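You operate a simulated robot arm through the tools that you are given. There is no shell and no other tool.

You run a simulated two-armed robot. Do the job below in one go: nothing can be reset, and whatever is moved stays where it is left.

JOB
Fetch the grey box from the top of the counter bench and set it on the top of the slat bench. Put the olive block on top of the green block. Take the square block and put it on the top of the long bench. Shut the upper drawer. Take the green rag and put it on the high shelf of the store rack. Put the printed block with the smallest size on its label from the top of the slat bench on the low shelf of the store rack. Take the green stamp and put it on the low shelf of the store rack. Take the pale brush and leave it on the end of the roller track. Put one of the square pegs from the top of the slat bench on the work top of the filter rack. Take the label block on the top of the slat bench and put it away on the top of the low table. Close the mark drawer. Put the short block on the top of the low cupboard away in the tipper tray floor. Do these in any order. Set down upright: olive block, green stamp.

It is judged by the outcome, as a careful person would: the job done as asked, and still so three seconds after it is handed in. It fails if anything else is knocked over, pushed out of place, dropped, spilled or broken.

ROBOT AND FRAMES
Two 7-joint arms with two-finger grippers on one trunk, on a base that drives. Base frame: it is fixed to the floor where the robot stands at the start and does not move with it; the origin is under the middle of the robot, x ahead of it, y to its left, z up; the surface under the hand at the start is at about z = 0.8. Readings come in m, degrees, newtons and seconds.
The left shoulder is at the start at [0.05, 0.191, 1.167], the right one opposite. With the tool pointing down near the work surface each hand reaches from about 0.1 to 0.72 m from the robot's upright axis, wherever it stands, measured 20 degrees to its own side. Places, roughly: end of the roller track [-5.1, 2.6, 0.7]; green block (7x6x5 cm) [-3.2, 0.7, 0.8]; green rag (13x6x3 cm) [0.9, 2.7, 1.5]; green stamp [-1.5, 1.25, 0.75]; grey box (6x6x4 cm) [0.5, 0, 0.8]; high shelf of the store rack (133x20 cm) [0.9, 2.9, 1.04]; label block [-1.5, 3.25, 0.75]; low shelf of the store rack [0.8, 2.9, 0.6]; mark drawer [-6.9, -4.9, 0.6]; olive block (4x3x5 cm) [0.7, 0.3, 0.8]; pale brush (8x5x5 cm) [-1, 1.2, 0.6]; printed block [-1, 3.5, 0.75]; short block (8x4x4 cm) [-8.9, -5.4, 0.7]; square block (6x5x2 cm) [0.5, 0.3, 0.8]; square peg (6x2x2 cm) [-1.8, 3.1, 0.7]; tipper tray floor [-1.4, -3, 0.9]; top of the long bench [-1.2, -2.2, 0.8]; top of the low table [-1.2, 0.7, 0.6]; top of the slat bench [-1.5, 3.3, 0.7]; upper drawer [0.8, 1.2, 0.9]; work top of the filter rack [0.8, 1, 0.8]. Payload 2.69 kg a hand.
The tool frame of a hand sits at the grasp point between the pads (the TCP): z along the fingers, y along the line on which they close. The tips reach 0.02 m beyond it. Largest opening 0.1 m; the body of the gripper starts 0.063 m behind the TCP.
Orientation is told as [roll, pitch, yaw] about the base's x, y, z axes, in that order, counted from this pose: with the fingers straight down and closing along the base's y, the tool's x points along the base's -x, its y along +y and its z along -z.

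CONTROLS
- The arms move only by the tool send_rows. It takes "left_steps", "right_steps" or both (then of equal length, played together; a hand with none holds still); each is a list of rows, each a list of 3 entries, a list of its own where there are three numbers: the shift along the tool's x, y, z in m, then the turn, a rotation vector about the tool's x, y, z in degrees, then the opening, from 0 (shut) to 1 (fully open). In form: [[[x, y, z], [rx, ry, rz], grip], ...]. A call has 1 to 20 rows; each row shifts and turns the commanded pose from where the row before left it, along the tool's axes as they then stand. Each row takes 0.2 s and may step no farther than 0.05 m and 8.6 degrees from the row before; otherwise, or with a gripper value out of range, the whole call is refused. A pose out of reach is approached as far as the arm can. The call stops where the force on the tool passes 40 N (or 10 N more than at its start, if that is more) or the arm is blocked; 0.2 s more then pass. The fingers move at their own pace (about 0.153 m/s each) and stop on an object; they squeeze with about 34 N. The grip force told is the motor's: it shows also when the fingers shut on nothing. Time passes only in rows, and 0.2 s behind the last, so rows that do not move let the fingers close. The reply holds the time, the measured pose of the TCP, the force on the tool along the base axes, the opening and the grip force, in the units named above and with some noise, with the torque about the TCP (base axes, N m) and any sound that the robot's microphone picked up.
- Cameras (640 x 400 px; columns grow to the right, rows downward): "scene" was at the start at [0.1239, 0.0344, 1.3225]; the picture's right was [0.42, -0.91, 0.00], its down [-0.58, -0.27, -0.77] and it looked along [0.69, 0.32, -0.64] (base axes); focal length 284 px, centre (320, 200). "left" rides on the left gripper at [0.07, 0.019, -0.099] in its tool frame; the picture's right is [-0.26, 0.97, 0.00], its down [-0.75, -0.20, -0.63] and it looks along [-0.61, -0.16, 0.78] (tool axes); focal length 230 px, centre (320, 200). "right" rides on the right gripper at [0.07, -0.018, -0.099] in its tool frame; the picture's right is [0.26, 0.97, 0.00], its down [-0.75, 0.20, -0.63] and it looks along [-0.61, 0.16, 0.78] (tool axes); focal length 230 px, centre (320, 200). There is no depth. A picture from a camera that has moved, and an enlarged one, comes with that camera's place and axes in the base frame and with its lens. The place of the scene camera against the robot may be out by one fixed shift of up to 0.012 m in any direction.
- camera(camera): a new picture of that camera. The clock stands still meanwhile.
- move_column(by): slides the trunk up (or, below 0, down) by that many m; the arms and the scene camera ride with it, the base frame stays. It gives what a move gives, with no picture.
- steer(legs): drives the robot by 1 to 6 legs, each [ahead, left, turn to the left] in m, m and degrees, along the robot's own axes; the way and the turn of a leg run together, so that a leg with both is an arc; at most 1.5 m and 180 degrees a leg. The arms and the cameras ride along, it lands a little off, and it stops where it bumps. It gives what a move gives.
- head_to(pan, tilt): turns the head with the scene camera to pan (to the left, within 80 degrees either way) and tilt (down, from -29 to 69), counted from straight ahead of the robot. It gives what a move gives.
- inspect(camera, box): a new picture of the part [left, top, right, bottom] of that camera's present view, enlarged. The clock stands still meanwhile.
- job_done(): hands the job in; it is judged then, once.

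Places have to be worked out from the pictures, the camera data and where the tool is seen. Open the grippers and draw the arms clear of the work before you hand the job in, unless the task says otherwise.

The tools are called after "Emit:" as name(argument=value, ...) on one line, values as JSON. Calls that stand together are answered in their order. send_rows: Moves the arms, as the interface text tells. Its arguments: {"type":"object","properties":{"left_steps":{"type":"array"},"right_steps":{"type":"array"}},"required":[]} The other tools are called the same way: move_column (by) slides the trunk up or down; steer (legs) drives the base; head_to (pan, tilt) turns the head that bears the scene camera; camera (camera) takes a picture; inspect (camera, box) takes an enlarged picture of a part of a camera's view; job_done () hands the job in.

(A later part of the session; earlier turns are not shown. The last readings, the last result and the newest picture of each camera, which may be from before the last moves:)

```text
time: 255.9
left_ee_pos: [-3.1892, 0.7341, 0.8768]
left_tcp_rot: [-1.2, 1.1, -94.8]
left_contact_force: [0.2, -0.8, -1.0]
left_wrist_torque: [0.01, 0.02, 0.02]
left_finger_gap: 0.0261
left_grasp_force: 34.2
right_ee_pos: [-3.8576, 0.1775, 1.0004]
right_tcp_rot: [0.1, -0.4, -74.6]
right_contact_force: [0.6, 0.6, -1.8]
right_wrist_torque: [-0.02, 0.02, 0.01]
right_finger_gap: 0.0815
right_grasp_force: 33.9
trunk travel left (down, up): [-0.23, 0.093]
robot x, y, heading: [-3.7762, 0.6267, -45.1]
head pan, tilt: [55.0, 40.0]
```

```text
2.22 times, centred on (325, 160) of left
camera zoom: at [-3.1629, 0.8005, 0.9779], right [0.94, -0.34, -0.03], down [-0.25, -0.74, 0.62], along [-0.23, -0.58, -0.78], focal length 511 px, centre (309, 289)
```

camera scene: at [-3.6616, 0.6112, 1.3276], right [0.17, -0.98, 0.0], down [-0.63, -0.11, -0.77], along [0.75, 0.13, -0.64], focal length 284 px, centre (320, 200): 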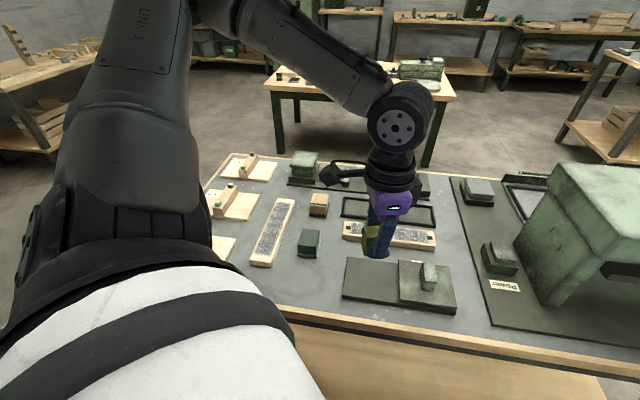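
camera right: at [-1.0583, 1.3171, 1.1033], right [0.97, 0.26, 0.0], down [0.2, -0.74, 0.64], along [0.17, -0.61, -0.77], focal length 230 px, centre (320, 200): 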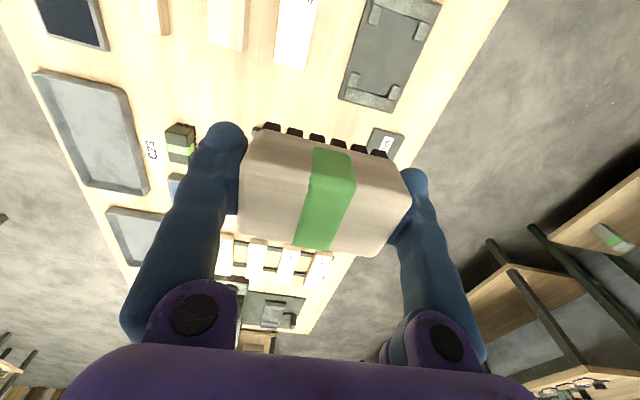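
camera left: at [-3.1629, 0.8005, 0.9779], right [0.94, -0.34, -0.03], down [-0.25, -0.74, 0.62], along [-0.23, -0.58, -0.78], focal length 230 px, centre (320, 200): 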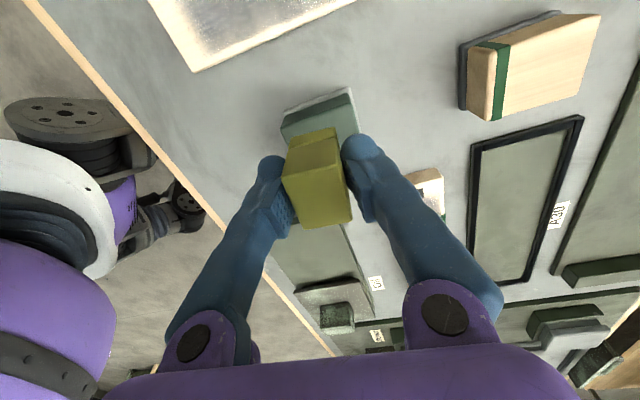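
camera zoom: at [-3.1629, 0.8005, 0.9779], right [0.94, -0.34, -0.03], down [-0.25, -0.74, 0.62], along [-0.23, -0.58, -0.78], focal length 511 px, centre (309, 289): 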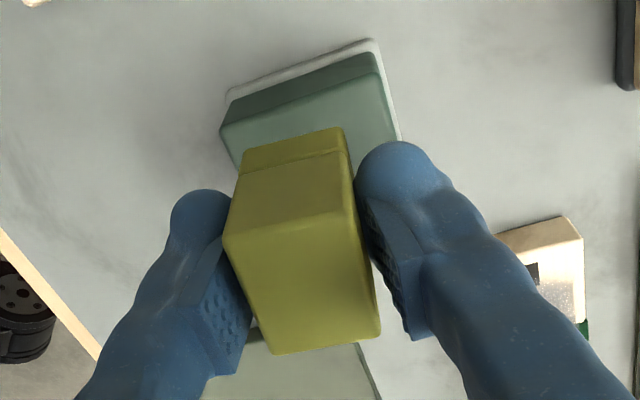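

The green top's near edge is at y≈0.747 and it spans x −3.22…−3.16, so its centre is ≈[-3.19, 0.723]. I shift 1 cm in −y and lower in small steps.

Emit:
send_rows(left_steps=[[[-0.01, 0.0, 0], [0, 0, 0], 0], [[0, 0, 0.015], [0, 0, 0], 0], [[0, 0, 0.01], [0, 0, 0], 0], [[0, 0, 0.006], [0, 0, 0], 0], [[0, 0, 0.006], [0, 0, 0], 0], [[0, 0, 0], [0, 0, 0], 0]])

Emit:
inspect(camera="left", box=[250, 70, 400, 250])

Emit:
inspect(camera="scene", box=[250, 170, 370, 270])

```text
time: 257.3
left_ee_pos: [-3.1908, 0.7264, 0.8406]
left_tcp_rot: [-1.2, 1.1, -94.7]
left_contact_force: [-0.2, -0.3, -0.9]
left_wrist_torque: [-0.01, 0.03, 0.04]
left_finger_gap: 0.0261
left_grasp_force: 33.9
right_ee_pos: [-3.8571, 0.1777, 1.0008]
right_tcp_rot: [0.2, -0.4, -74.7]
right_contact_force: [-0.4, -0.4, -1.6]
right_wrist_torque: [-0.05, 0.01, -0.03]
right_finger_gap: 0.0816
right_grasp_force: 34.3
trunk travel left (down, up): [-0.23, 0.093]
robot x, y, heading: [-3.7824, 0.6253, -45.0]
head pan, tilt: [55.0, 40.0]
```

```text
2.22 times, centred on (325, 160) of left
camera zoom: at [-3.1646, 0.7916, 0.9411], right [0.94, -0.34, -0.03], down [-0.25, -0.74, 0.62], along [-0.23, -0.58, -0.78], focal length 511 px, centre (309, 289)
```

zoom: 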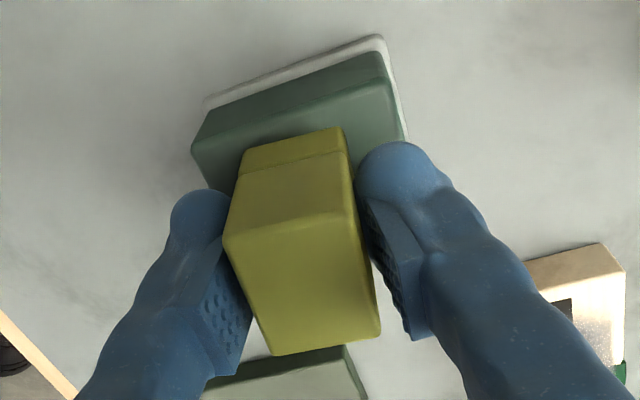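

```text
4.00 times, centred on (310, 220) of scene
camera zoom: at [-3.6616, 0.6113, 1.3276], right [0.17, -0.98, 0.0], down [-0.63, -0.11, -0.77], along [0.75, 0.13, -0.64], focal length 1138 px, centre (360, 120)
```

zoom: 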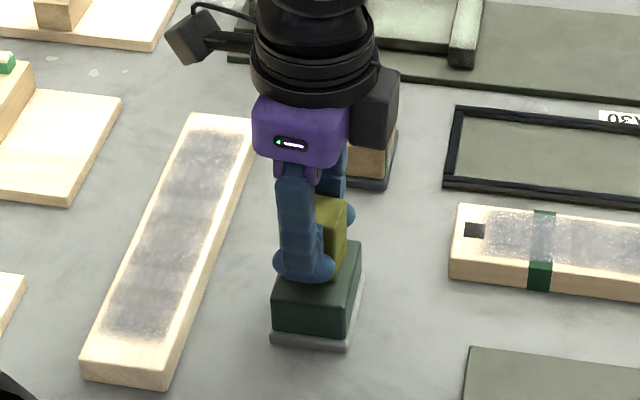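

Alignment is good (green top centre ≈[-3.191, 0.724], z 0.80). I lower the last few millimetres until it touches.

Emit:
send_rows(left_steps=[[[0, 0, 0.004], [0, 0, 0], 0], [[0, 0, 0.004], [0, 0, 0], 0], [[0, 0, 0.003], [0, 0, 0], 0], [[0, 0, 0], [0, 0, 0], 0]])

```text
time: 258.3
left_ee_pos: [-3.1918, 0.725, 0.8341]
left_tcp_rot: [-0.8, 1.2, -94.7]
left_contact_force: [-2.1, 4.4, 34.1]
left_wrist_torque: [0.07, 0.04, 0.03]
left_finger_gap: 0.0256
left_grasp_force: 34.2
right_ee_pos: [-3.8603, 0.1773, 1.0008]
right_tcp_rot: [0.3, -0.5, -74.7]
right_contact_force: [0.1, 0.4, -0.7]
right_wrist_torque: [0.02, -0.02, -0.02]
right_finger_gap: 0.0815
right_grasp_force: 33.9
trunk travel left (down, up): [-0.23, 0.093]
robot x, y, heading: [-3.7818, 0.628, -44.8]
head pan, tilt: [55.0, 40.0]
```

Contact (34 N). I ease up 3 mm to relieve the load, open the fingers gently and rise straight up.

Emit:
send_rows(left_steps=[[[0, 0, -0.003], [0, 0, 0], 0], [[0, 0, 0], [0, 0, 0], 0.3], [[0, 0, 0], [0, 0, 0], 0.5], [[0, 0, 0], [0, 0, 0], 0.5], [[0, 0, -0.03], [0, 0, 0], 0.5], [[0, 0, -0.05], [0, 0, 0], 0.5], [[0, 0, -0.05], [0, 0, 0], 0.5]])

Emit:
inspect(camera="left", box=[220, 40, 420, 200])

Emit:
inspect(camera="scene", box=[250, 170, 370, 270])

```text
time: 259.9
left_ee_pos: [-3.1875, 0.7216, 0.9624]
left_tcp_rot: [-1.3, 1.1, -94.8]
left_contact_force: [-0.5, 0.3, 0.2]
left_wrist_torque: [-0.01, -0.02, 0.02]
left_finger_gap: 0.0499
left_grasp_force: 0.1
right_ee_pos: [-3.8574, 0.1778, 1.0005]
right_tcp_rot: [0.0, -0.3, -74.7]
right_contact_force: [0.1, 0.3, -2.0]
right_wrist_torque: [0.01, -0.01, 0.0]
right_finger_gap: 0.0816
right_grasp_force: 33.6
trunk travel left (down, up): [-0.23, 0.093]
robot x, y, heading: [-3.7804, 0.6269, -44.9]
head pan, tilt: [55.0, 40.0]
```

```text
2.50 times, centred on (320, 120) of left
camera zoom: at [-3.1609, 0.7891, 1.0628], right [0.94, -0.34, -0.03], down [-0.25, -0.74, 0.62], along [-0.23, -0.58, -0.78], focal length 575 px, centre (320, 400)
```

zoom: 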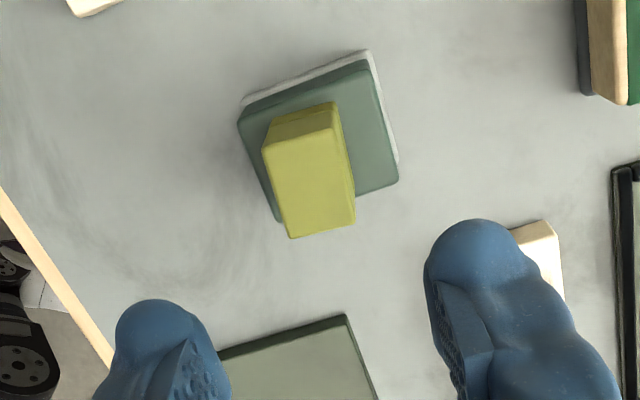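

```text
4.00 times, centred on (310, 220) of scene
camera zoom: at [-3.6621, 0.6112, 1.3276], right [0.17, -0.98, 0.0], down [-0.63, -0.11, -0.77], along [0.75, 0.13, -0.64], focal length 1138 px, centre (360, 120)
```

zoom: 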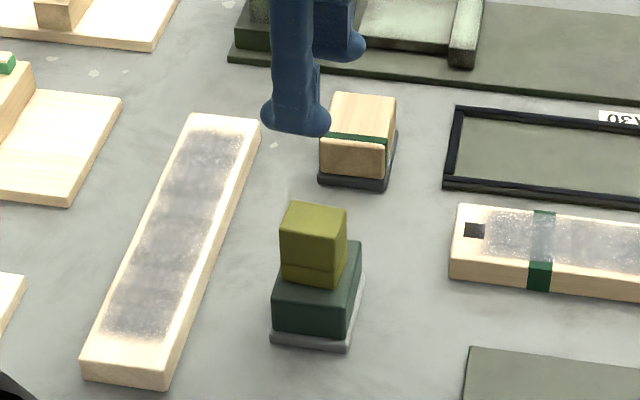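

The olive block stands upright on the green block. Now the brush: I back away westward and turn to face north-west to find the roller track.

Emit:
steer(legs=[[-0.25, -0.25, 0], [0, 0, 160]])

Emit:
head_to(pan=0, tilt=15)

Emit:
camera(camera="scene")

```text
time: 269.3
left_ee_pos: [-4.7306, 0.7343, 0.9611]
left_tcp_rot: [-1.2, 1.1, 66.2]
left_contact_force: [0.4, -0.6, 0.3]
left_wrist_torque: [0.02, 0.01, 0.03]
left_finger_gap: 0.0502
left_grasp_force: 0.0
right_ee_pos: [-3.9192, 1.031, 1.0009]
right_tcp_rot: [0.1, -0.4, 86.2]
right_contact_force: [0.7, 0.7, -1.3]
right_wrist_torque: [0.0, 0.04, -0.01]
right_finger_gap: 0.0817
right_grasp_force: 33.8
trunk travel left (down, up): [-0.23, 0.093]
robot x, y, heading: [-4.1402, 0.6325, 116.1]
head pan, tilt: [55.0, 40.0]
```

```text
time: 270.5
left_ee_pos: [-4.7312, 0.7336, 0.9617]
left_tcp_rot: [-1.3, 1.2, 66.2]
left_contact_force: [0.8, -0.8, -0.4]
left_wrist_torque: [0.03, 0.0, 0.03]
left_finger_gap: 0.0499
left_grasp_force: 0.0
right_ee_pos: [-3.9188, 1.0292, 1.0014]
right_tcp_rot: [0.1, -0.4, 86.2]
right_contact_force: [-0.7, -0.5, -2.0]
right_wrist_torque: [0.03, 0.01, 0.0]
right_finger_gap: 0.0817
right_grasp_force: 33.6
trunk travel left (down, up): [-0.23, 0.093]
robot x, y, heading: [-4.1393, 0.631, 116.1]
head pan, tilt: [0.0, 15.0]
```

```text
taken
camera scene: at [-4.1898, 0.7502, 1.3672], right [0.9, 0.44, 0.0], down [0.11, -0.23, -0.97], along [-0.42, 0.87, -0.26], focal length 284 px, centre (320, 200)
```

scene: 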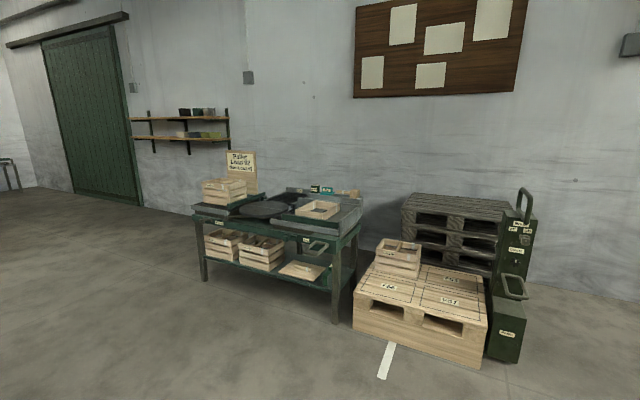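

Emit:
inspect(camera="scene", box=[180, 140, 380, 330])

```text
2.11 times, centred on (280, 235) of scene
camera zoom: at [-4.1898, 0.7502, 1.3672], right [0.9, 0.44, 0.0], down [0.11, -0.23, -0.97], along [-0.42, 0.87, -0.26], focal length 599 px, centre (404, 126)
```

zoom: 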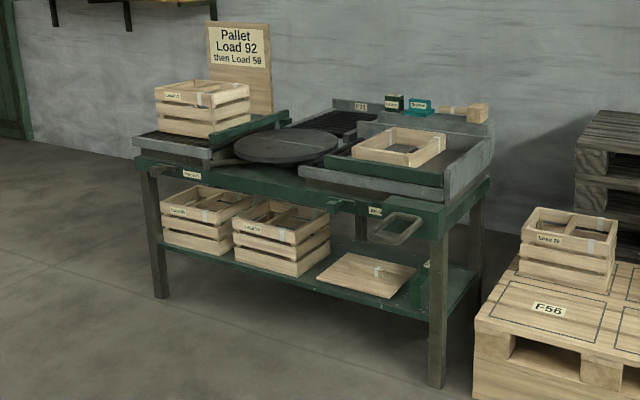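

This green table with rollers, turntable and crates should hold the roller track. I drive closer, to about [-5.0, 1.6] facing north, and look from there.

Emit:
steer(legs=[[1.2, 0.34, 0], [0, 0, -26]])

Emit:
head_to(pan=0, tilt=30)

Emit:
camera(camera="scene")

Emit:
inspect(camera="scene", box=[100, 100, 500, 320])

```text
time: 278.2
left_ee_pos: [-5.4726, 1.9101, 0.962]
left_tcp_rot: [-1.2, 1.1, 41.7]
left_contact_force: [0.5, 0.7, 0.7]
left_wrist_torque: [0.03, 0.01, 0.01]
left_finger_gap: 0.05
left_grasp_force: 0.1
right_ee_pos: [-4.6107, 1.8429, 1.0003]
right_tcp_rot: [0.1, -0.3, 61.8]
right_contact_force: [0.0, 0.8, -1.8]
right_wrist_torque: [0.01, 0.01, 0.01]
right_finger_gap: 0.0818
right_grasp_force: 33.8
trunk travel left (down, up): [-0.23, 0.093]
robot x, y, heading: [-4.975, 1.5706, 91.6]
head pan, tilt: [0.0, 15.0]
```

```text
time: 279.0
left_ee_pos: [-5.4719, 1.9093, 0.9619]
left_tcp_rot: [-1.1, 1.1, 41.7]
left_contact_force: [-0.2, 0.3, 0.2]
left_wrist_torque: [-0.01, 0.0, 0.01]
left_finger_gap: 0.0502
left_grasp_force: 0.2
right_ee_pos: [-4.61, 1.8429, 1.0012]
right_tcp_rot: [0.0, -0.4, 61.9]
right_contact_force: [0.9, 0.6, -1.1]
right_wrist_torque: [-0.01, -0.02, 0.0]
right_finger_gap: 0.0817
right_grasp_force: 33.5
trunk travel left (down, up): [-0.23, 0.093]
robot x, y, heading: [-4.9714, 1.5704, 91.7]
head pan, tilt: [0.0, 30.0]
```

```text
taken
camera scene: at [-4.9719, 1.7003, 1.343], right [1.0, 0.03, 0.0], down [0.01, -0.5, -0.87], along [-0.02, 0.87, -0.5], focal length 284 px, centre (320, 200)
```

scene: 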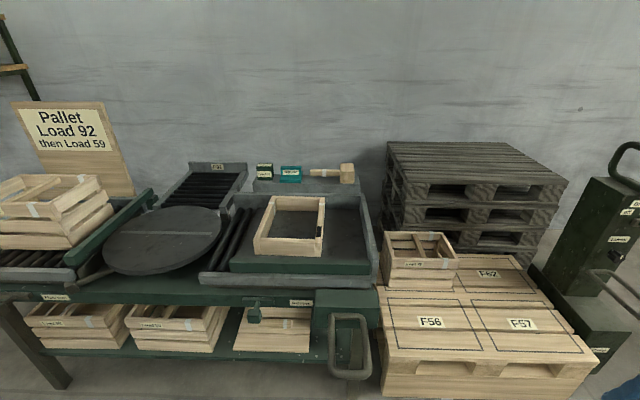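

```text
1.60 times, centred on (300, 210) of scene
camera zoom: at [-4.9719, 1.7003, 1.343], right [1.0, 0.03, 0.0], down [0.01, -0.5, -0.87], along [-0.02, 0.87, -0.5], focal length 455 px, centre (352, 184)
```

zoom: 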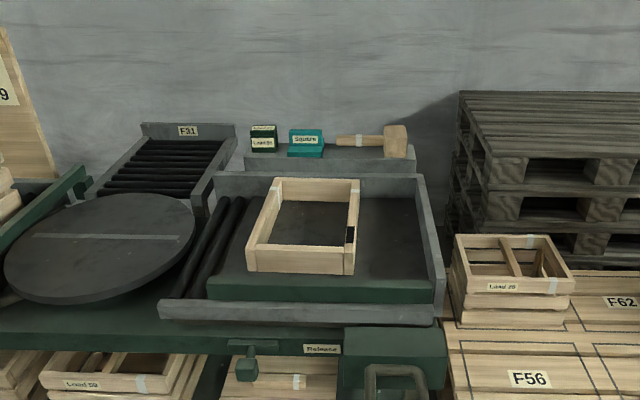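

I zoom in on the right-hand tray at the end of the rollers.

Emit:
inspect(camera="scene", box=[190, 170, 390, 320])

Emit:
inspect(camera="scene", box=[0, 100, 240, 310])

```text
2.67 times, centred on (290, 245) of scene
camera zoom: at [-4.9719, 1.7003, 1.343], right [1.0, 0.03, 0.0], down [0.01, -0.5, -0.87], along [-0.02, 0.87, -0.5], focal length 759 px, centre (400, 80)
```

zoom: 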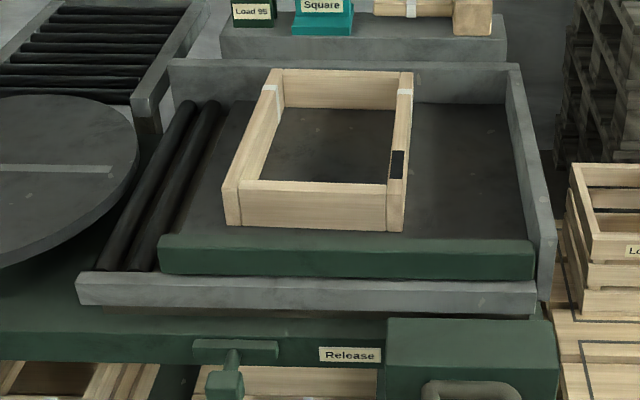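

```text
1.90 times, centred on (120, 205) of scene
camera zoom: at [-4.9719, 1.7003, 1.343], right [1.0, 0.03, 0.0], down [0.01, -0.5, -0.87], along [-0.02, 0.87, -0.5], focal length 542 px, centre (701, 190)
```

zoom: 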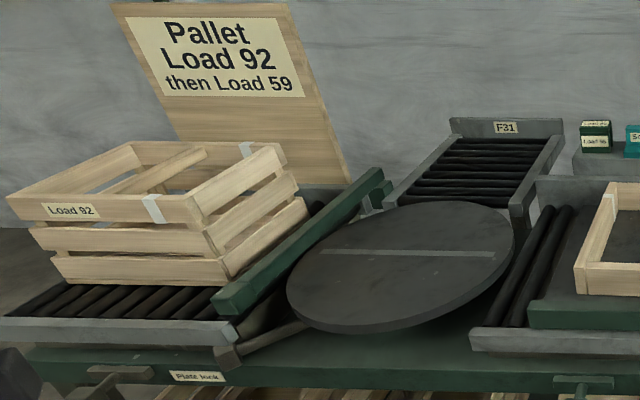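

The tray at the end of the rollers has a free strip at its right side around [-4.905, 2.56], between the wooden frame and the side wall. I drive up and turn to heading ~120° so the right arm can reach it.

Emit:
steer(legs=[[0.34, 0.063, 0], [0, 0, 28.4]])

Emit:
head_to(pan=-35, tilt=45)

Emit:
camera(camera="scene")

Emit:
camera(camera="right")

```text
time: 282.4
left_ee_pos: [-5.633, 2.0306, 0.9619]
left_tcp_rot: [-1.2, 1.1, 63.3]
left_contact_force: [0.6, -0.9, -0.4]
left_wrist_torque: [0.0, 0.05, -0.04]
left_finger_gap: 0.05
left_grasp_force: 0.1
right_ee_pos: [-4.8078, 2.2869, 0.9996]
right_tcp_rot: [0.1, -0.6, 83.6]
right_contact_force: [-0.5, -0.9, -1.0]
right_wrist_torque: [-0.02, 0.0, 0.02]
right_finger_gap: 0.0818
right_grasp_force: 34.5
trunk travel left (down, up): [-0.23, 0.093]
robot x, y, heading: [-5.0477, 1.9002, 113.2]
head pan, tilt: [0.0, 30.0]
stopped in leg 2: the robot was blocked; the commanded pose is now the measured one
```

```text
time: 283.4
left_ee_pos: [-5.6338, 2.0293, 0.9626]
left_tcp_rot: [-1.1, 0.8, 63.3]
left_contact_force: [0.7, -0.2, -0.3]
left_wrist_torque: [0.0, 0.0, -0.03]
left_finger_gap: 0.0498
left_grasp_force: 0.0
right_ee_pos: [-4.8089, 2.2868, 1.0028]
right_tcp_rot: [0.1, -0.6, 83.5]
right_contact_force: [-0.4, 0.4, -2.0]
right_wrist_torque: [-0.01, 0.01, -0.01]
right_finger_gap: 0.0815
right_grasp_force: 33.8
trunk travel left (down, up): [-0.23, 0.093]
robot x, y, heading: [-5.0433, 1.9027, 113.4]
head pan, tilt: [-35.0, 45.0]
```

```text
taken
camera scene: at [-5.0386, 2.0123, 1.3209], right [0.98, -0.2, 0.0], down [-0.14, -0.69, -0.71], along [0.14, 0.7, -0.7], focal length 284 px, centre (320, 200)
```

scene: 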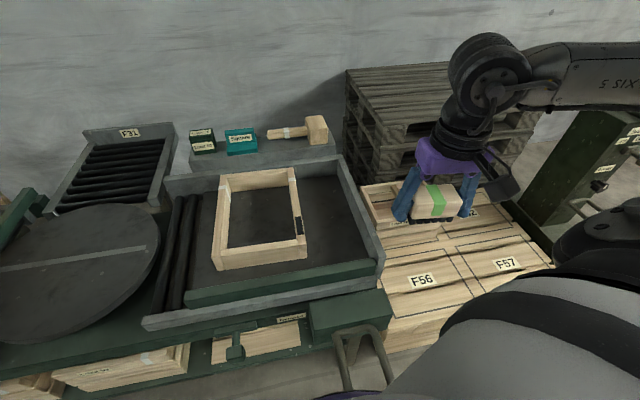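

```text
taken
camera right: at [-4.7976, 2.2138, 1.1008], right [-0.99, -0.15, 0.0], down [-0.11, 0.76, 0.64], along [-0.09, 0.63, -0.77], focal length 230 px, centre (320, 200)
```

right: 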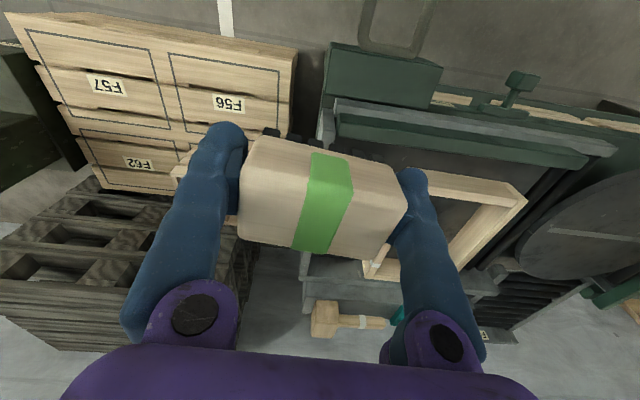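

The base touched the table front at heading 113°, so I back off 3 cm. The tray floor is z≈0.735 and the free strip is x −4.99…−4.835. I turn the brush hand to yaw 125° and move it above [-4.912, 2.52].

Emit:
steer(legs=[[-0.025, 0.025, 0]])

Emit:
send_rows(right_steps=[[[0, 0, 0], [0, 0, -7], 0], [[0, 0, 0], [0, 0, -7], 0], [[0, 0, 0], [0, 0, -7], 0], [[0, 0, 0], [0, 0, -7], 0], [[0, 0, 0], [0, 0, -7], 0], [[0, 0, 0], [0, 0, -6.5], 0], [[0, 0, 0], [0, 0, 0], 0]])

```text
time: 284.3
left_ee_pos: [-5.6474, 1.9996, 0.9611]
left_tcp_rot: [-1.3, 1.0, 63.4]
left_contact_force: [-0.2, -0.5, 0.8]
left_wrist_torque: [0.02, -0.06, -0.02]
left_finger_gap: 0.0499
left_grasp_force: 0.0
right_ee_pos: [-4.822, 2.2557, 1.0011]
right_tcp_rot: [0.0, -0.4, 83.4]
right_contact_force: [-0.4, 0.3, -0.5]
right_wrist_torque: [0.0, 0.0, -0.01]
right_finger_gap: 0.0817
right_grasp_force: 33.7
trunk travel left (down, up): [-0.23, 0.093]
robot x, y, heading: [-5.0612, 1.8693, 113.2]
head pan, tilt: [-35.0, 45.0]
```

```text
time: 285.9
left_ee_pos: [-5.6452, 1.9991, 0.961]
left_tcp_rot: [-1.3, 1.1, 63.4]
left_contact_force: [0.8, -0.9, 0.5]
left_wrist_torque: [0.0, 0.01, 0.03]
left_finger_gap: 0.0501
left_grasp_force: 0.0
right_ee_pos: [-4.821, 2.257, 1.0007]
right_tcp_rot: [-0.2, -0.2, 125.0]
right_contact_force: [0.4, 0.4, -0.6]
right_wrist_torque: [0.02, 0.02, 0.02]
right_finger_gap: 0.0815
right_grasp_force: 34.1
trunk travel left (down, up): [-0.23, 0.093]
robot x, y, heading: [-5.0587, 1.8687, 113.6]
head pan, tilt: [-35.0, 45.0]
```

Now I shift the hand over the free strip.

Emit:
send_rows(right_steps=[[[-0.0446, -0.0127, 0], [0, 0, 0], 0], [[-0.0446, -0.0127, 0], [0, 0, 0], 0], [[-0.0446, -0.0127, 0], [0, 0, 0], 0], [[-0.0446, -0.0127, 0], [0, 0, 0], 0], [[-0.0446, -0.0127, 0], [0, 0, 0], 0], [[-0.0446, -0.0127, 0], [0, 0, 0], 0], [[0, 0, 0], [0, 0, 0], 0]])

Emit:
camera(camera="right")

Emit:
camera(camera="scene")

```text
time: 287.5
left_ee_pos: [-5.6455, 1.9998, 0.961]
left_tcp_rot: [-1.3, 1.1, 63.4]
left_contact_force: [-0.7, -0.3, 0.3]
left_wrist_torque: [-0.02, 0.01, 0.04]
left_finger_gap: 0.0501
left_grasp_force: 0.0
right_ee_pos: [-4.9135, 2.5189, 1.0014]
right_tcp_rot: [-0.2, -0.3, 125.0]
right_contact_force: [0.0, -0.5, -1.2]
right_wrist_torque: [0.0, -0.02, 0.0]
right_finger_gap: 0.0817
right_grasp_force: 33.8
trunk travel left (down, up): [-0.23, 0.093]
robot x, y, heading: [-5.0588, 1.8654, 113.6]
head pan, tilt: [-35.0, 45.0]
```

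```text
taken
camera right: at [-4.8587, 2.4729, 1.0993], right [-0.64, -0.77, 0.0], down [-0.59, 0.5, 0.63], along [-0.48, 0.41, -0.77], focal length 230 px, centre (320, 200)
```

right: 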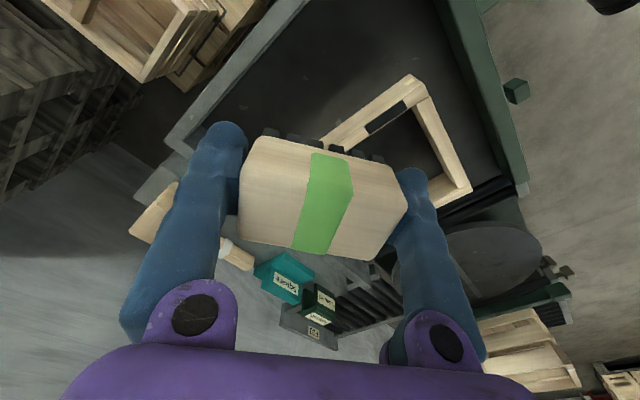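

```text
taken
camera scene: at [-5.0514, 1.9838, 1.3204], right [0.98, -0.2, 0.0], down [-0.14, -0.69, -0.71], along [0.14, 0.69, -0.71], focal length 284 px, centre (320, 200)
```

scene: 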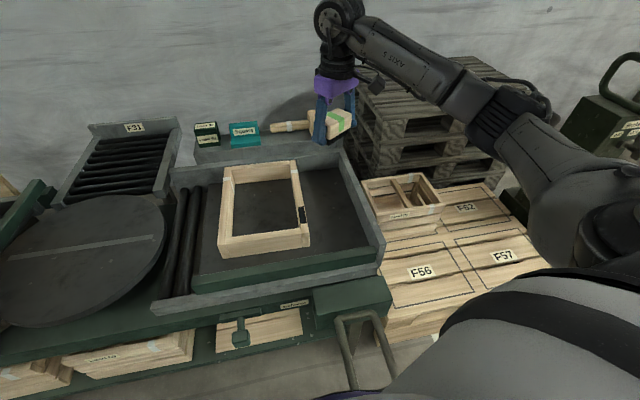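

The strip spans x −4.977…−4.841; the hand is centred within 5 mm. I lower the trunk 0.15 m and check.

Emit:
move_column(by=-0.15)

Emit:
camera(camera="right")

Emit:
inspect(camera="scene", box=[160, 20, 420, 300])

```text
time: 289.2
left_ee_pos: [-5.6454, 2.0004, 0.8115]
left_tcp_rot: [-1.3, 1.1, 63.4]
left_contact_force: [0.4, -0.4, 0.2]
left_wrist_torque: [0.06, -0.01, 0.01]
left_finger_gap: 0.0499
left_grasp_force: 0.1
right_ee_pos: [-4.9138, 2.519, 0.8508]
right_tcp_rot: [-0.2, -0.3, 124.9]
right_contact_force: [0.4, 0.0, -0.7]
right_wrist_torque: [-0.03, -0.01, 0.01]
right_finger_gap: 0.0816
right_grasp_force: 34.1
trunk travel left (down, up): [-0.08, 0.243]
robot x, y, heading: [-5.0645, 1.8682, 113.1]
head pan, tilt: [-35.0, 45.0]
```

```text
taken
camera right: at [-4.859, 2.4723, 0.9496], right [-0.64, -0.77, 0.0], down [-0.59, 0.5, 0.63], along [-0.48, 0.41, -0.77], focal length 230 px, centre (320, 200)
```

right: 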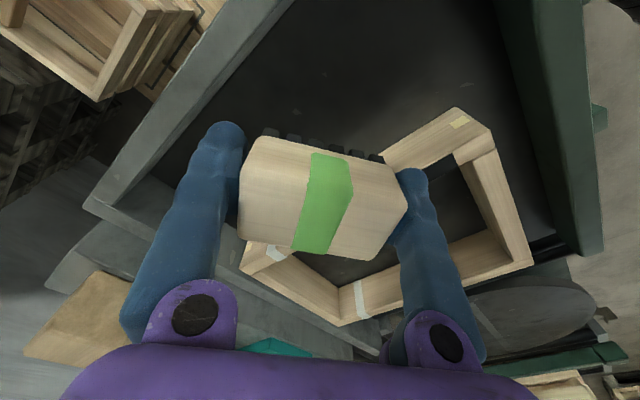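

```text
1.43 times, centred on (290, 160) of scene
camera zoom: at [-5.0519, 1.9836, 1.1705], right [0.98, -0.2, 0.0], down [-0.14, -0.69, -0.71], along [0.14, 0.69, -0.71], focal length 406 px, centre (363, 257)
```

zoom: 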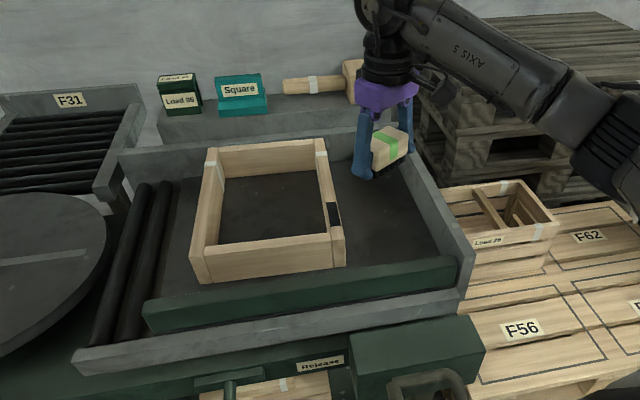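

I shift 8 mm toward the wall to centre in the strip, lower to just above the floor, and look again.

Emit:
send_rows(right_steps=[[[0.0046, -0.0066, 0.0], [0, 0, 0], 0], [[0, 0, 0.03], [0, 0, 0], 0], [[0, 0, 0.02], [0, 0, 0], 0], [[0, 0, 0], [0, 0, 0], 0]])

Emit:
camera(camera="right")

Emit:
inspect(camera="scene", box=[260, 50, 440, 230])

```text
time: 290.2
left_ee_pos: [-5.6469, 1.9989, 0.8113]
left_tcp_rot: [-1.2, 1.0, 63.4]
left_contact_force: [-0.6, 0.9, -0.8]
left_wrist_torque: [0.02, -0.04, 0.0]
left_finger_gap: 0.0503
left_grasp_force: 0.0
right_ee_pos: [-4.9077, 2.519, 0.7992]
right_tcp_rot: [-0.2, -0.4, 125.0]
right_contact_force: [0.2, -0.2, -0.7]
right_wrist_torque: [0.0, 0.0, 0.01]
right_finger_gap: 0.0815
right_grasp_force: 33.4
trunk travel left (down, up): [-0.08, 0.243]
robot x, y, heading: [-5.0623, 1.8671, 113.2]
head pan, tilt: [-35.0, 45.0]
```

```text
taken
camera right: at [-4.852, 2.4713, 0.899], right [-0.64, -0.77, -0.01], down [-0.59, 0.5, 0.63], along [-0.48, 0.41, -0.77], focal length 230 px, centre (320, 200)
```

right: 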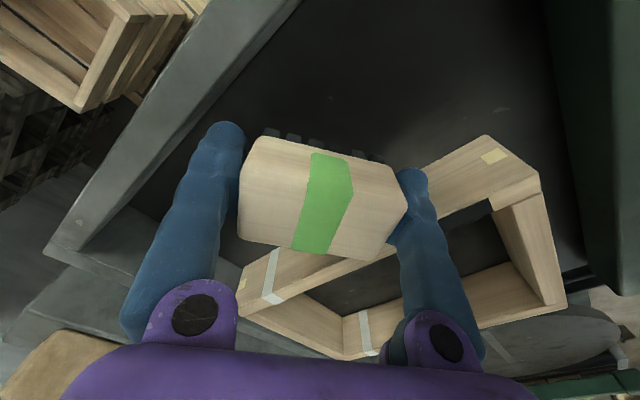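

```text
2.22 times, centred on (350, 140) of scene
camera zoom: at [-5.0519, 1.9836, 1.1704], right [0.98, -0.2, 0.0], down [-0.14, -0.69, -0.71], along [0.14, 0.69, -0.71], focal length 632 px, centre (253, 333)
```

zoom: 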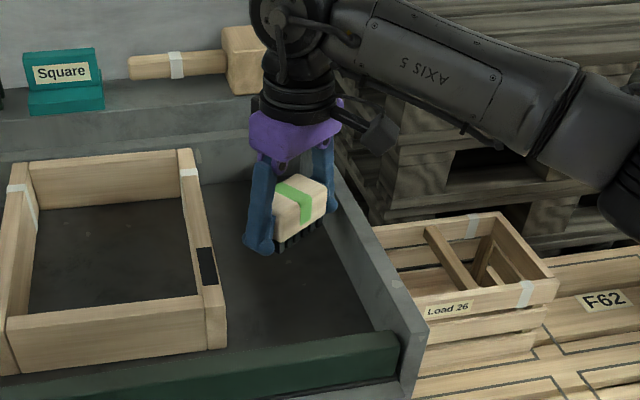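

The fingers have clear space on both sides. I lower the last ~2.5 cm in small steps.

Emit:
send_rows(right_steps=[[[0, 0, 0.01], [0, 0, 0], 0], [[0, 0, 0.008], [0, 0, 0], 0], [[0, 0, 0.005], [0, 0, 0], 0], [[0, 0, 0.005], [0, 0, 0], 0], [[0, 0, 0], [0, 0, 0], 0]])

```text
time: 291.4
left_ee_pos: [-5.6463, 1.9998, 0.8114]
left_tcp_rot: [-1.3, 1.1, 63.5]
left_contact_force: [-0.2, 0.1, 0.0]
left_wrist_torque: [0.01, -0.02, -0.01]
left_finger_gap: 0.0501
left_grasp_force: 0.1
right_ee_pos: [-4.9056, 2.5199, 0.7713]
right_tcp_rot: [-0.2, -0.2, 125.0]
right_contact_force: [-0.1, -0.1, -1.7]
right_wrist_torque: [0.0, -0.02, -0.03]
right_finger_gap: 0.0815
right_grasp_force: 34.0
trunk travel left (down, up): [-0.08, 0.243]
robot x, y, heading: [-5.0596, 1.8675, 113.7]
head pan, tilt: [-35.0, 45.0]
```

No contact yet at z 0.771; I continue in 5 mm steps.

Emit:
send_rows(right_steps=[[[0, 0, 0.005], [0, 0, 0], 0], [[0, 0, 0.005], [0, 0, 0], 0], [[0, 0, 0.005], [0, 0, 0], 0], [[0, 0, 0.004], [0, 0, 0], 0], [[0, 0, 0], [0, 0, 0], 0]])

Emit:
inspect(camera="scene", box=[260, 50, 440, 230])

```text
time: 292.6
left_ee_pos: [-5.6464, 1.9991, 0.8104]
left_tcp_rot: [-1.3, 1.0, 63.5]
left_contact_force: [-0.4, 1.0, 0.4]
left_wrist_torque: [-0.04, 0.01, -0.01]
left_finger_gap: 0.0502
left_grasp_force: 0.0
right_ee_pos: [-4.9067, 2.519, 0.7514]
right_tcp_rot: [-0.3, -0.3, 125.0]
right_contact_force: [0.4, 0.2, -1.3]
right_wrist_torque: [0.0, 0.0, -0.03]
right_finger_gap: 0.0817
right_grasp_force: 33.7
trunk travel left (down, up): [-0.08, 0.243]
robot x, y, heading: [-5.0601, 1.867, 113.3]
head pan, tilt: [-35.0, 45.0]
```

```text
2.22 times, centred on (350, 140) of scene
camera zoom: at [-5.0519, 1.9835, 1.1704], right [0.98, -0.2, 0.0], down [-0.14, -0.69, -0.71], along [0.14, 0.69, -0.71], focal length 632 px, centre (253, 333)
```

zoom: 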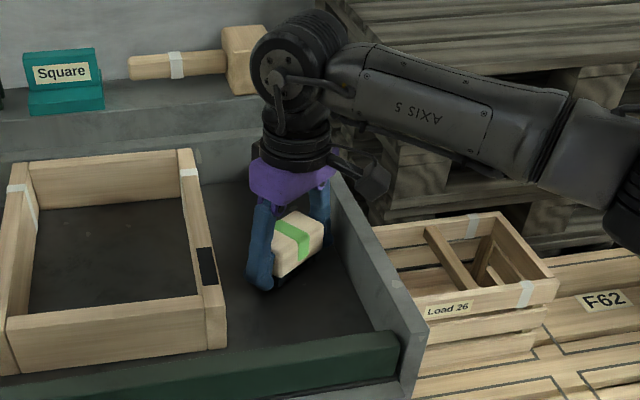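

Still no contact; the floor is lower than estimated. I continue down in 5 mm steps, watching the force.

Emit:
send_rows(right_steps=[[[0, 0, 0.005], [0, 0, 0], 0], [[0, 0, 0.005], [0, 0, 0], 0], [[0, 0, 0.004], [0, 0, 0], 0], [[0, 0, 0.004], [0, 0, 0], 0], [[0, 0, 0], [0, 0, 0], 0]])

Emit:
inspect(camera="scene", box=[260, 50, 440, 230])

Emit:
camera(camera="right")

```text
time: 293.8
left_ee_pos: [-5.6465, 1.9982, 0.8102]
left_tcp_rot: [-1.3, 0.8, 63.5]
left_contact_force: [-0.1, 0.0, 0.4]
left_wrist_torque: [0.0, 0.06, 0.0]
left_finger_gap: 0.0498
left_grasp_force: 0.0
right_ee_pos: [-4.9078, 2.5222, 0.7433]
right_tcp_rot: [-0.2, -1.1, 124.9]
right_contact_force: [0.8, -4.8, 18.3]
right_wrist_torque: [-0.25, -0.4, -0.13]
right_finger_gap: 0.0817
right_grasp_force: 34.3
trunk travel left (down, up): [-0.08, 0.243]
robot x, y, heading: [-5.0563, 1.8663, 113.2]
head pan, tilt: [-35.0, 45.0]
stopped in row 5 (right hand): the force on the tool passed its limit at 42 N (the readings are from after the stop); the commanded pose is now the measured one
```

```text
2.22 times, centred on (350, 140) of scene
camera zoom: at [-5.0525, 1.9807, 1.1705], right [0.98, -0.2, 0.0], down [-0.14, -0.69, -0.71], along [0.14, 0.69, -0.7], focal length 632 px, centre (253, 333)
```

zoom: 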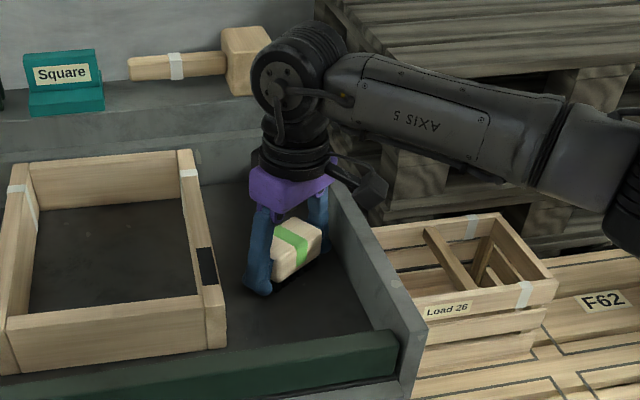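

```text
taken
camera right: at [-4.8514, 2.4731, 0.8419], right [-0.65, -0.76, -0.01], down [-0.59, 0.49, 0.64], along [-0.49, 0.42, -0.77], focal length 230 px, centre (320, 200)
```

right: 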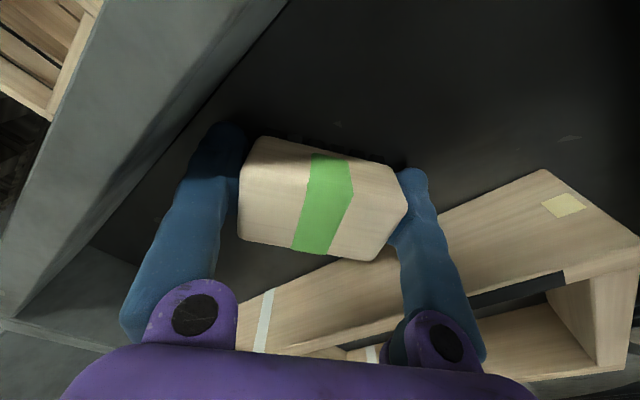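

The brush rests on the tray floor (≈0.705). I ease up 3 mm, open just enough (9 cm), and lift away.

Emit:
send_rows(right_steps=[[[0, 0, -0.003], [0, 0, 0], 0], [[0, 0, 0], [0, 0, 0], 0.88], [[0, 0, 0], [0, 0, 0], 0.9], [[0, 0, 0], [0, 0, 0], 0.9], [[0, 0, -0.02], [0, 0, 0], 0.9], [[0, 0, -0.04], [0, 0, 0], 0.9], [[0, 0, -0.05], [0, 0, 0], 0.9], [[0, 0, -0.05], [0, 0, 0], 0.9]])

Emit:
camera(camera="right")

Emit:
inspect(camera="scene", box=[260, 50, 440, 230])

```text
time: 295.6
left_ee_pos: [-5.646, 1.9986, 0.811]
left_tcp_rot: [-1.1, 0.9, 63.4]
left_contact_force: [0.3, -0.5, -0.2]
left_wrist_torque: [0.07, 0.03, 0.02]
left_finger_gap: 0.0498
left_grasp_force: 0.0
right_ee_pos: [-4.907, 2.5182, 0.9058]
right_tcp_rot: [-0.2, -0.8, 124.9]
right_contact_force: [0.3, 0.9, 0.0]
right_wrist_torque: [0.0, 0.0, -0.01]
right_finger_gap: 0.09
right_grasp_force: 0.0
trunk travel left (down, up): [-0.08, 0.243]
robot x, y, heading: [-5.0611, 1.8672, 113.6]
head pan, tilt: [-35.0, 45.0]
```

```text
taken
camera right: at [-4.8515, 2.471, 1.0041], right [-0.65, -0.76, -0.01], down [-0.59, 0.49, 0.64], along [-0.48, 0.42, -0.77], focal length 230 px, centre (320, 200)
```

right: 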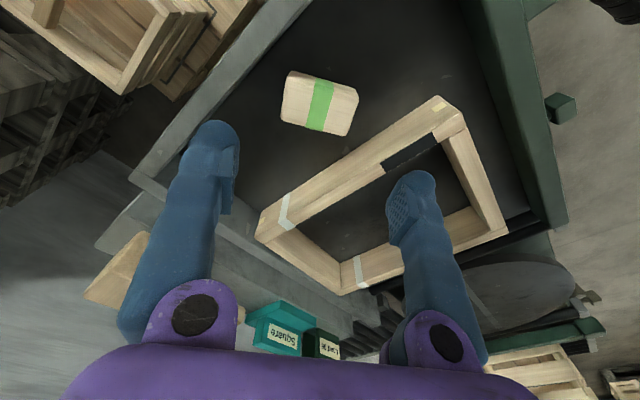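

```text
2.22 times, centred on (350, 140) of scene
camera zoom: at [-5.0519, 1.9808, 1.1707], right [0.98, -0.2, 0.0], down [-0.14, -0.69, -0.71], along [0.14, 0.69, -0.7], focal length 632 px, centre (253, 333)
```

zoom: 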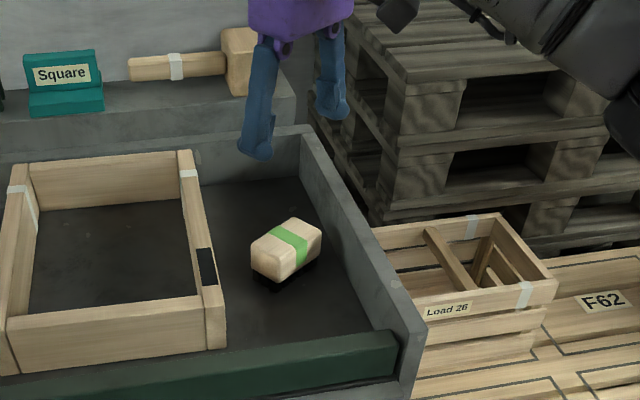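

The brush is on the end of the roller track. I raise the trunk, pull the right hand in, back away and turn south-west to plan the way to the mark drawer and the short block.

Emit:
send_rows(right_steps=[[[0.045, 0.0, 0], [0, 0, 0], 0.9], [[0.045, 0.0, 0], [0, 0, 0], 0.5], [[0.045, 0.0, 0], [0, 0, 0], 0.5], [[0.045, 0.0, 0], [0, 0, 0], 0.5]])

Emit:
move_column(by=0.15)

Emit:
steer(legs=[[-0.6, 0.2, 0], [0, 0, 130]])

Emit:
head_to(pan=0, tilt=12)

Emit:
camera(camera="scene")

```text
time: 296.6
left_ee_pos: [-5.6458, 1.9986, 0.8107]
left_tcp_rot: [-1.2, 0.9, 63.4]
left_contact_force: [-0.7, -0.2, 0.4]
left_wrist_torque: [0.01, -0.03, -0.01]
left_finger_gap: 0.0502
left_grasp_force: 0.2
right_ee_pos: [-4.8038, 2.3694, 0.9036]
right_tcp_rot: [-0.2, -0.8, 124.9]
right_contact_force: [-0.7, -0.8, -0.6]
right_wrist_torque: [-0.02, 0.0, -0.02]
right_finger_gap: 0.0495
right_grasp_force: 0.0
trunk travel left (down, up): [-0.08, 0.243]
robot x, y, heading: [-5.0596, 1.871, 113.4]
head pan, tilt: [-35.0, 45.0]
```

```text
time: 298.3
left_ee_pos: [-5.6464, 1.9995, 0.9614]
left_tcp_rot: [-1.3, 1.1, 63.5]
left_contact_force: [0.3, -0.7, -0.2]
left_wrist_torque: [0.0, 0.01, -0.04]
left_finger_gap: 0.0499
left_grasp_force: 0.0
right_ee_pos: [-4.8039, 2.372, 1.053]
right_tcp_rot: [-0.2, -0.7, 124.9]
right_contact_force: [-0.9, -0.2, -0.3]
right_wrist_torque: [0.02, -0.02, 0.0]
right_finger_gap: 0.05
right_grasp_force: 0.1
trunk travel left (down, up): [-0.23, 0.093]
robot x, y, heading: [-5.0609, 1.8667, 113.2]
head pan, tilt: [-35.0, 45.0]
```

```text
time: 307.3
left_ee_pos: [-4.7166, 0.7021, 0.9597]
left_tcp_rot: [-1.4, 1.1, -165.8]
left_contact_force: [0.6, 0.4, -1.1]
left_wrist_torque: [0.01, -0.01, 0.02]
left_finger_gap: 0.0501
left_grasp_force: 0.0
right_ee_pos: [-5.5485, 1.0959, 1.0506]
right_tcp_rot: [-0.2, -0.7, -104.3]
right_contact_force: [0.2, 0.0, 1.2]
right_wrist_torque: [0.01, 0.01, 0.0]
right_finger_gap: 0.0504
right_grasp_force: 0.0
trunk travel left (down, up): [-0.23, 0.093]
robot x, y, heading: [-4.9992, 1.2351, -115.9]
head pan, tilt: [-35.0, 45.0]
```

```text
time: 308.3
left_ee_pos: [-4.7165, 0.7017, 0.9623]
left_tcp_rot: [-1.2, 1.1, -165.8]
left_contact_force: [0.0, 0.2, -0.2]
left_wrist_torque: [-0.02, -0.01, 0.02]
left_finger_gap: 0.0499
left_grasp_force: 0.1
right_ee_pos: [-5.5484, 1.0957, 1.0518]
right_tcp_rot: [-0.2, -0.7, -104.3]
right_contact_force: [-0.5, -0.5, 0.2]
right_wrist_torque: [0.0, -0.01, 0.02]
right_finger_gap: 0.05
right_grasp_force: 0.0
trunk travel left (down, up): [-0.23, 0.093]
robot x, y, heading: [-4.9971, 1.2306, -115.8]
head pan, tilt: [0.0, 12.0]
```

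```text
taken
camera scene: at [-5.0522, 1.1103, 1.372], right [-0.9, 0.44, 0.0], down [0.09, 0.19, -0.98], along [-0.43, -0.88, -0.21], focal length 284 px, centre (320, 200)
```

scene: 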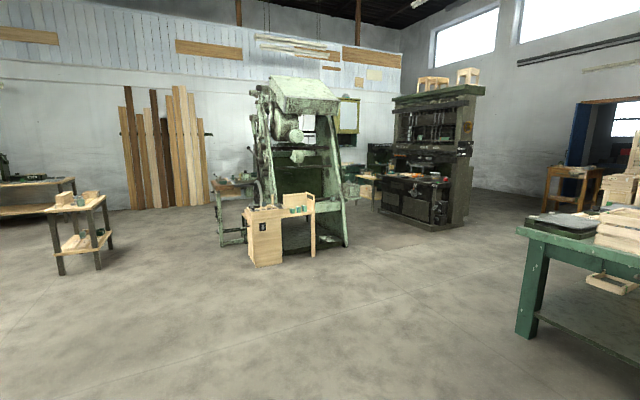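

I zoom in on the area around and behind the green machine where the mark drawer and low cupboard should be.

Emit:
inspect(camera="scene", box=[190, 60, 500, 280])

Emit:
inspect(camera="scene", box=[310, 120, 480, 240])

```text
1.82 times, centred on (345, 170) of scene
camera zoom: at [-5.0522, 1.1103, 1.372], right [-0.9, 0.44, 0.0], down [0.09, 0.19, -0.98], along [-0.43, -0.88, -0.21], focal length 517 px, centre (274, 254)
```

zoom: 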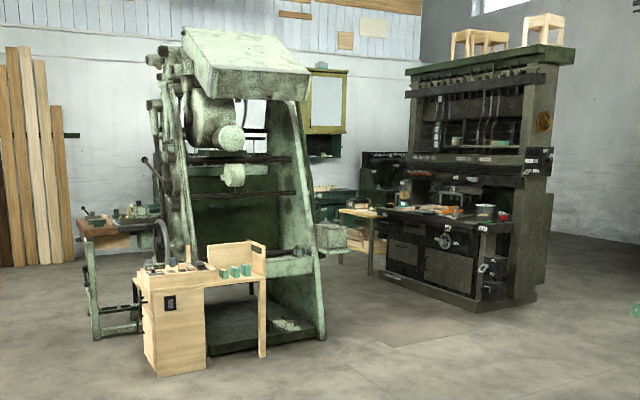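

```text
3.33 times, centred on (395, 180) of scene
camera zoom: at [-5.0522, 1.1103, 1.372], right [-0.9, 0.44, 0.0], down [0.09, 0.19, -0.98], along [-0.43, -0.88, -0.21], focal length 948 px, centre (70, 267)
```

zoom: 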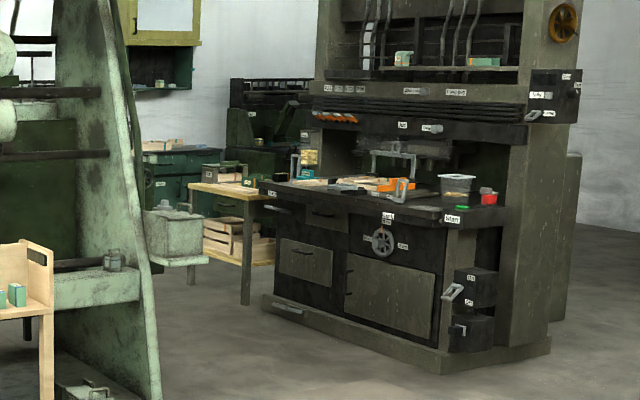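

The low cupboard (green) with the short block is behind, to the right of the machine; the mark drawer is hidden behind the machine. I drive through the gap east of the machine (x≈−4.85) down to y≈−2 and look again.

Emit:
steer(legs=[[0, 0, 25.8], [1.5, 0.1, 0], [1.4, 0.05, 0]])

Emit:
head_to(pan=-35, tilt=15)

Emit:
camera(camera="scene")

Emit:
head_to(pan=20, tilt=15)

Emit:
camera(camera="scene")

```text
refused: leg 2 is longer than a leg can be; nothing moved
```

```text
time: 309.3
left_ee_pos: [-4.7156, 0.7028, 0.9617]
left_tcp_rot: [-1.3, 1.2, -165.8]
left_contact_force: [-0.5, -0.6, -0.8]
left_wrist_torque: [0.0, 0.0, -0.01]
left_finger_gap: 0.05
left_grasp_force: 0.1
right_ee_pos: [-5.5497, 1.0966, 1.052]
right_tcp_rot: [-0.3, -0.6, -104.3]
right_contact_force: [0.1, -0.5, -0.7]
right_wrist_torque: [0.0, 0.01, -0.02]
right_finger_gap: 0.0499
right_grasp_force: 0.1
trunk travel left (down, up): [-0.23, 0.093]
robot x, y, heading: [-4.9982, 1.2315, -115.9]
head pan, tilt: [-35.0, 15.0]
```

```text
taken
camera scene: at [-5.0929, 1.1487, 1.3672], right [-0.49, 0.87, 0.0], down [0.23, 0.13, -0.97], along [-0.84, -0.47, -0.26], focal length 284 px, centre (320, 200)
```

scene: 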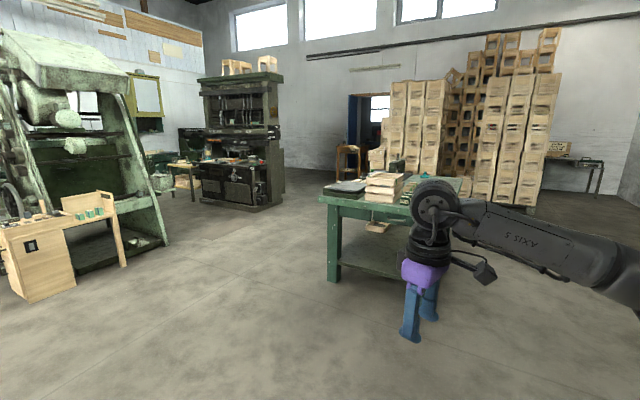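

```text
time: 310.6
left_ee_pos: [-4.7155, 0.7015, 0.9609]
left_tcp_rot: [-1.3, 1.1, -165.7]
left_contact_force: [-0.4, -0.2, -0.1]
left_wrist_torque: [-0.01, 0.04, 0.01]
left_finger_gap: 0.05
left_grasp_force: 0.1
right_ee_pos: [-5.5497, 1.0951, 1.0516]
right_tcp_rot: [-0.2, -0.7, -104.3]
right_contact_force: [0.1, 0.5, 0.4]
right_wrist_torque: [0.03, 0.0, -0.01]
right_finger_gap: 0.0501
right_grasp_force: 0.1
trunk travel left (down, up): [-0.23, 0.093]
robot x, y, heading: [-5.0012, 1.232, -115.9]
head pan, tilt: [20.0, 15.0]
```

```text
taken
camera scene: at [-5.0211, 1.1013, 1.3672], right [-0.99, 0.1, 0.0], down [0.03, 0.26, -0.97], along [-0.1, -0.96, -0.26], focal length 284 px, centre (320, 200)
```

scene: 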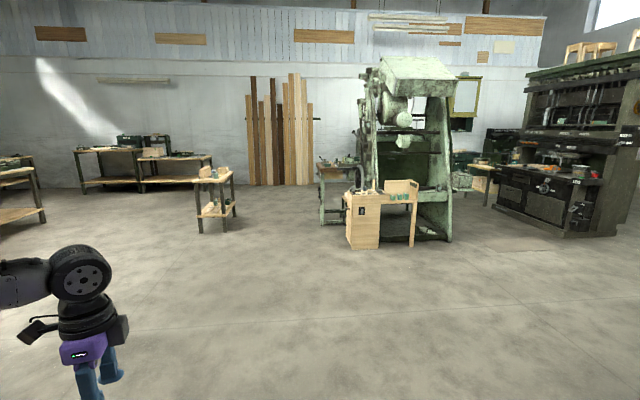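

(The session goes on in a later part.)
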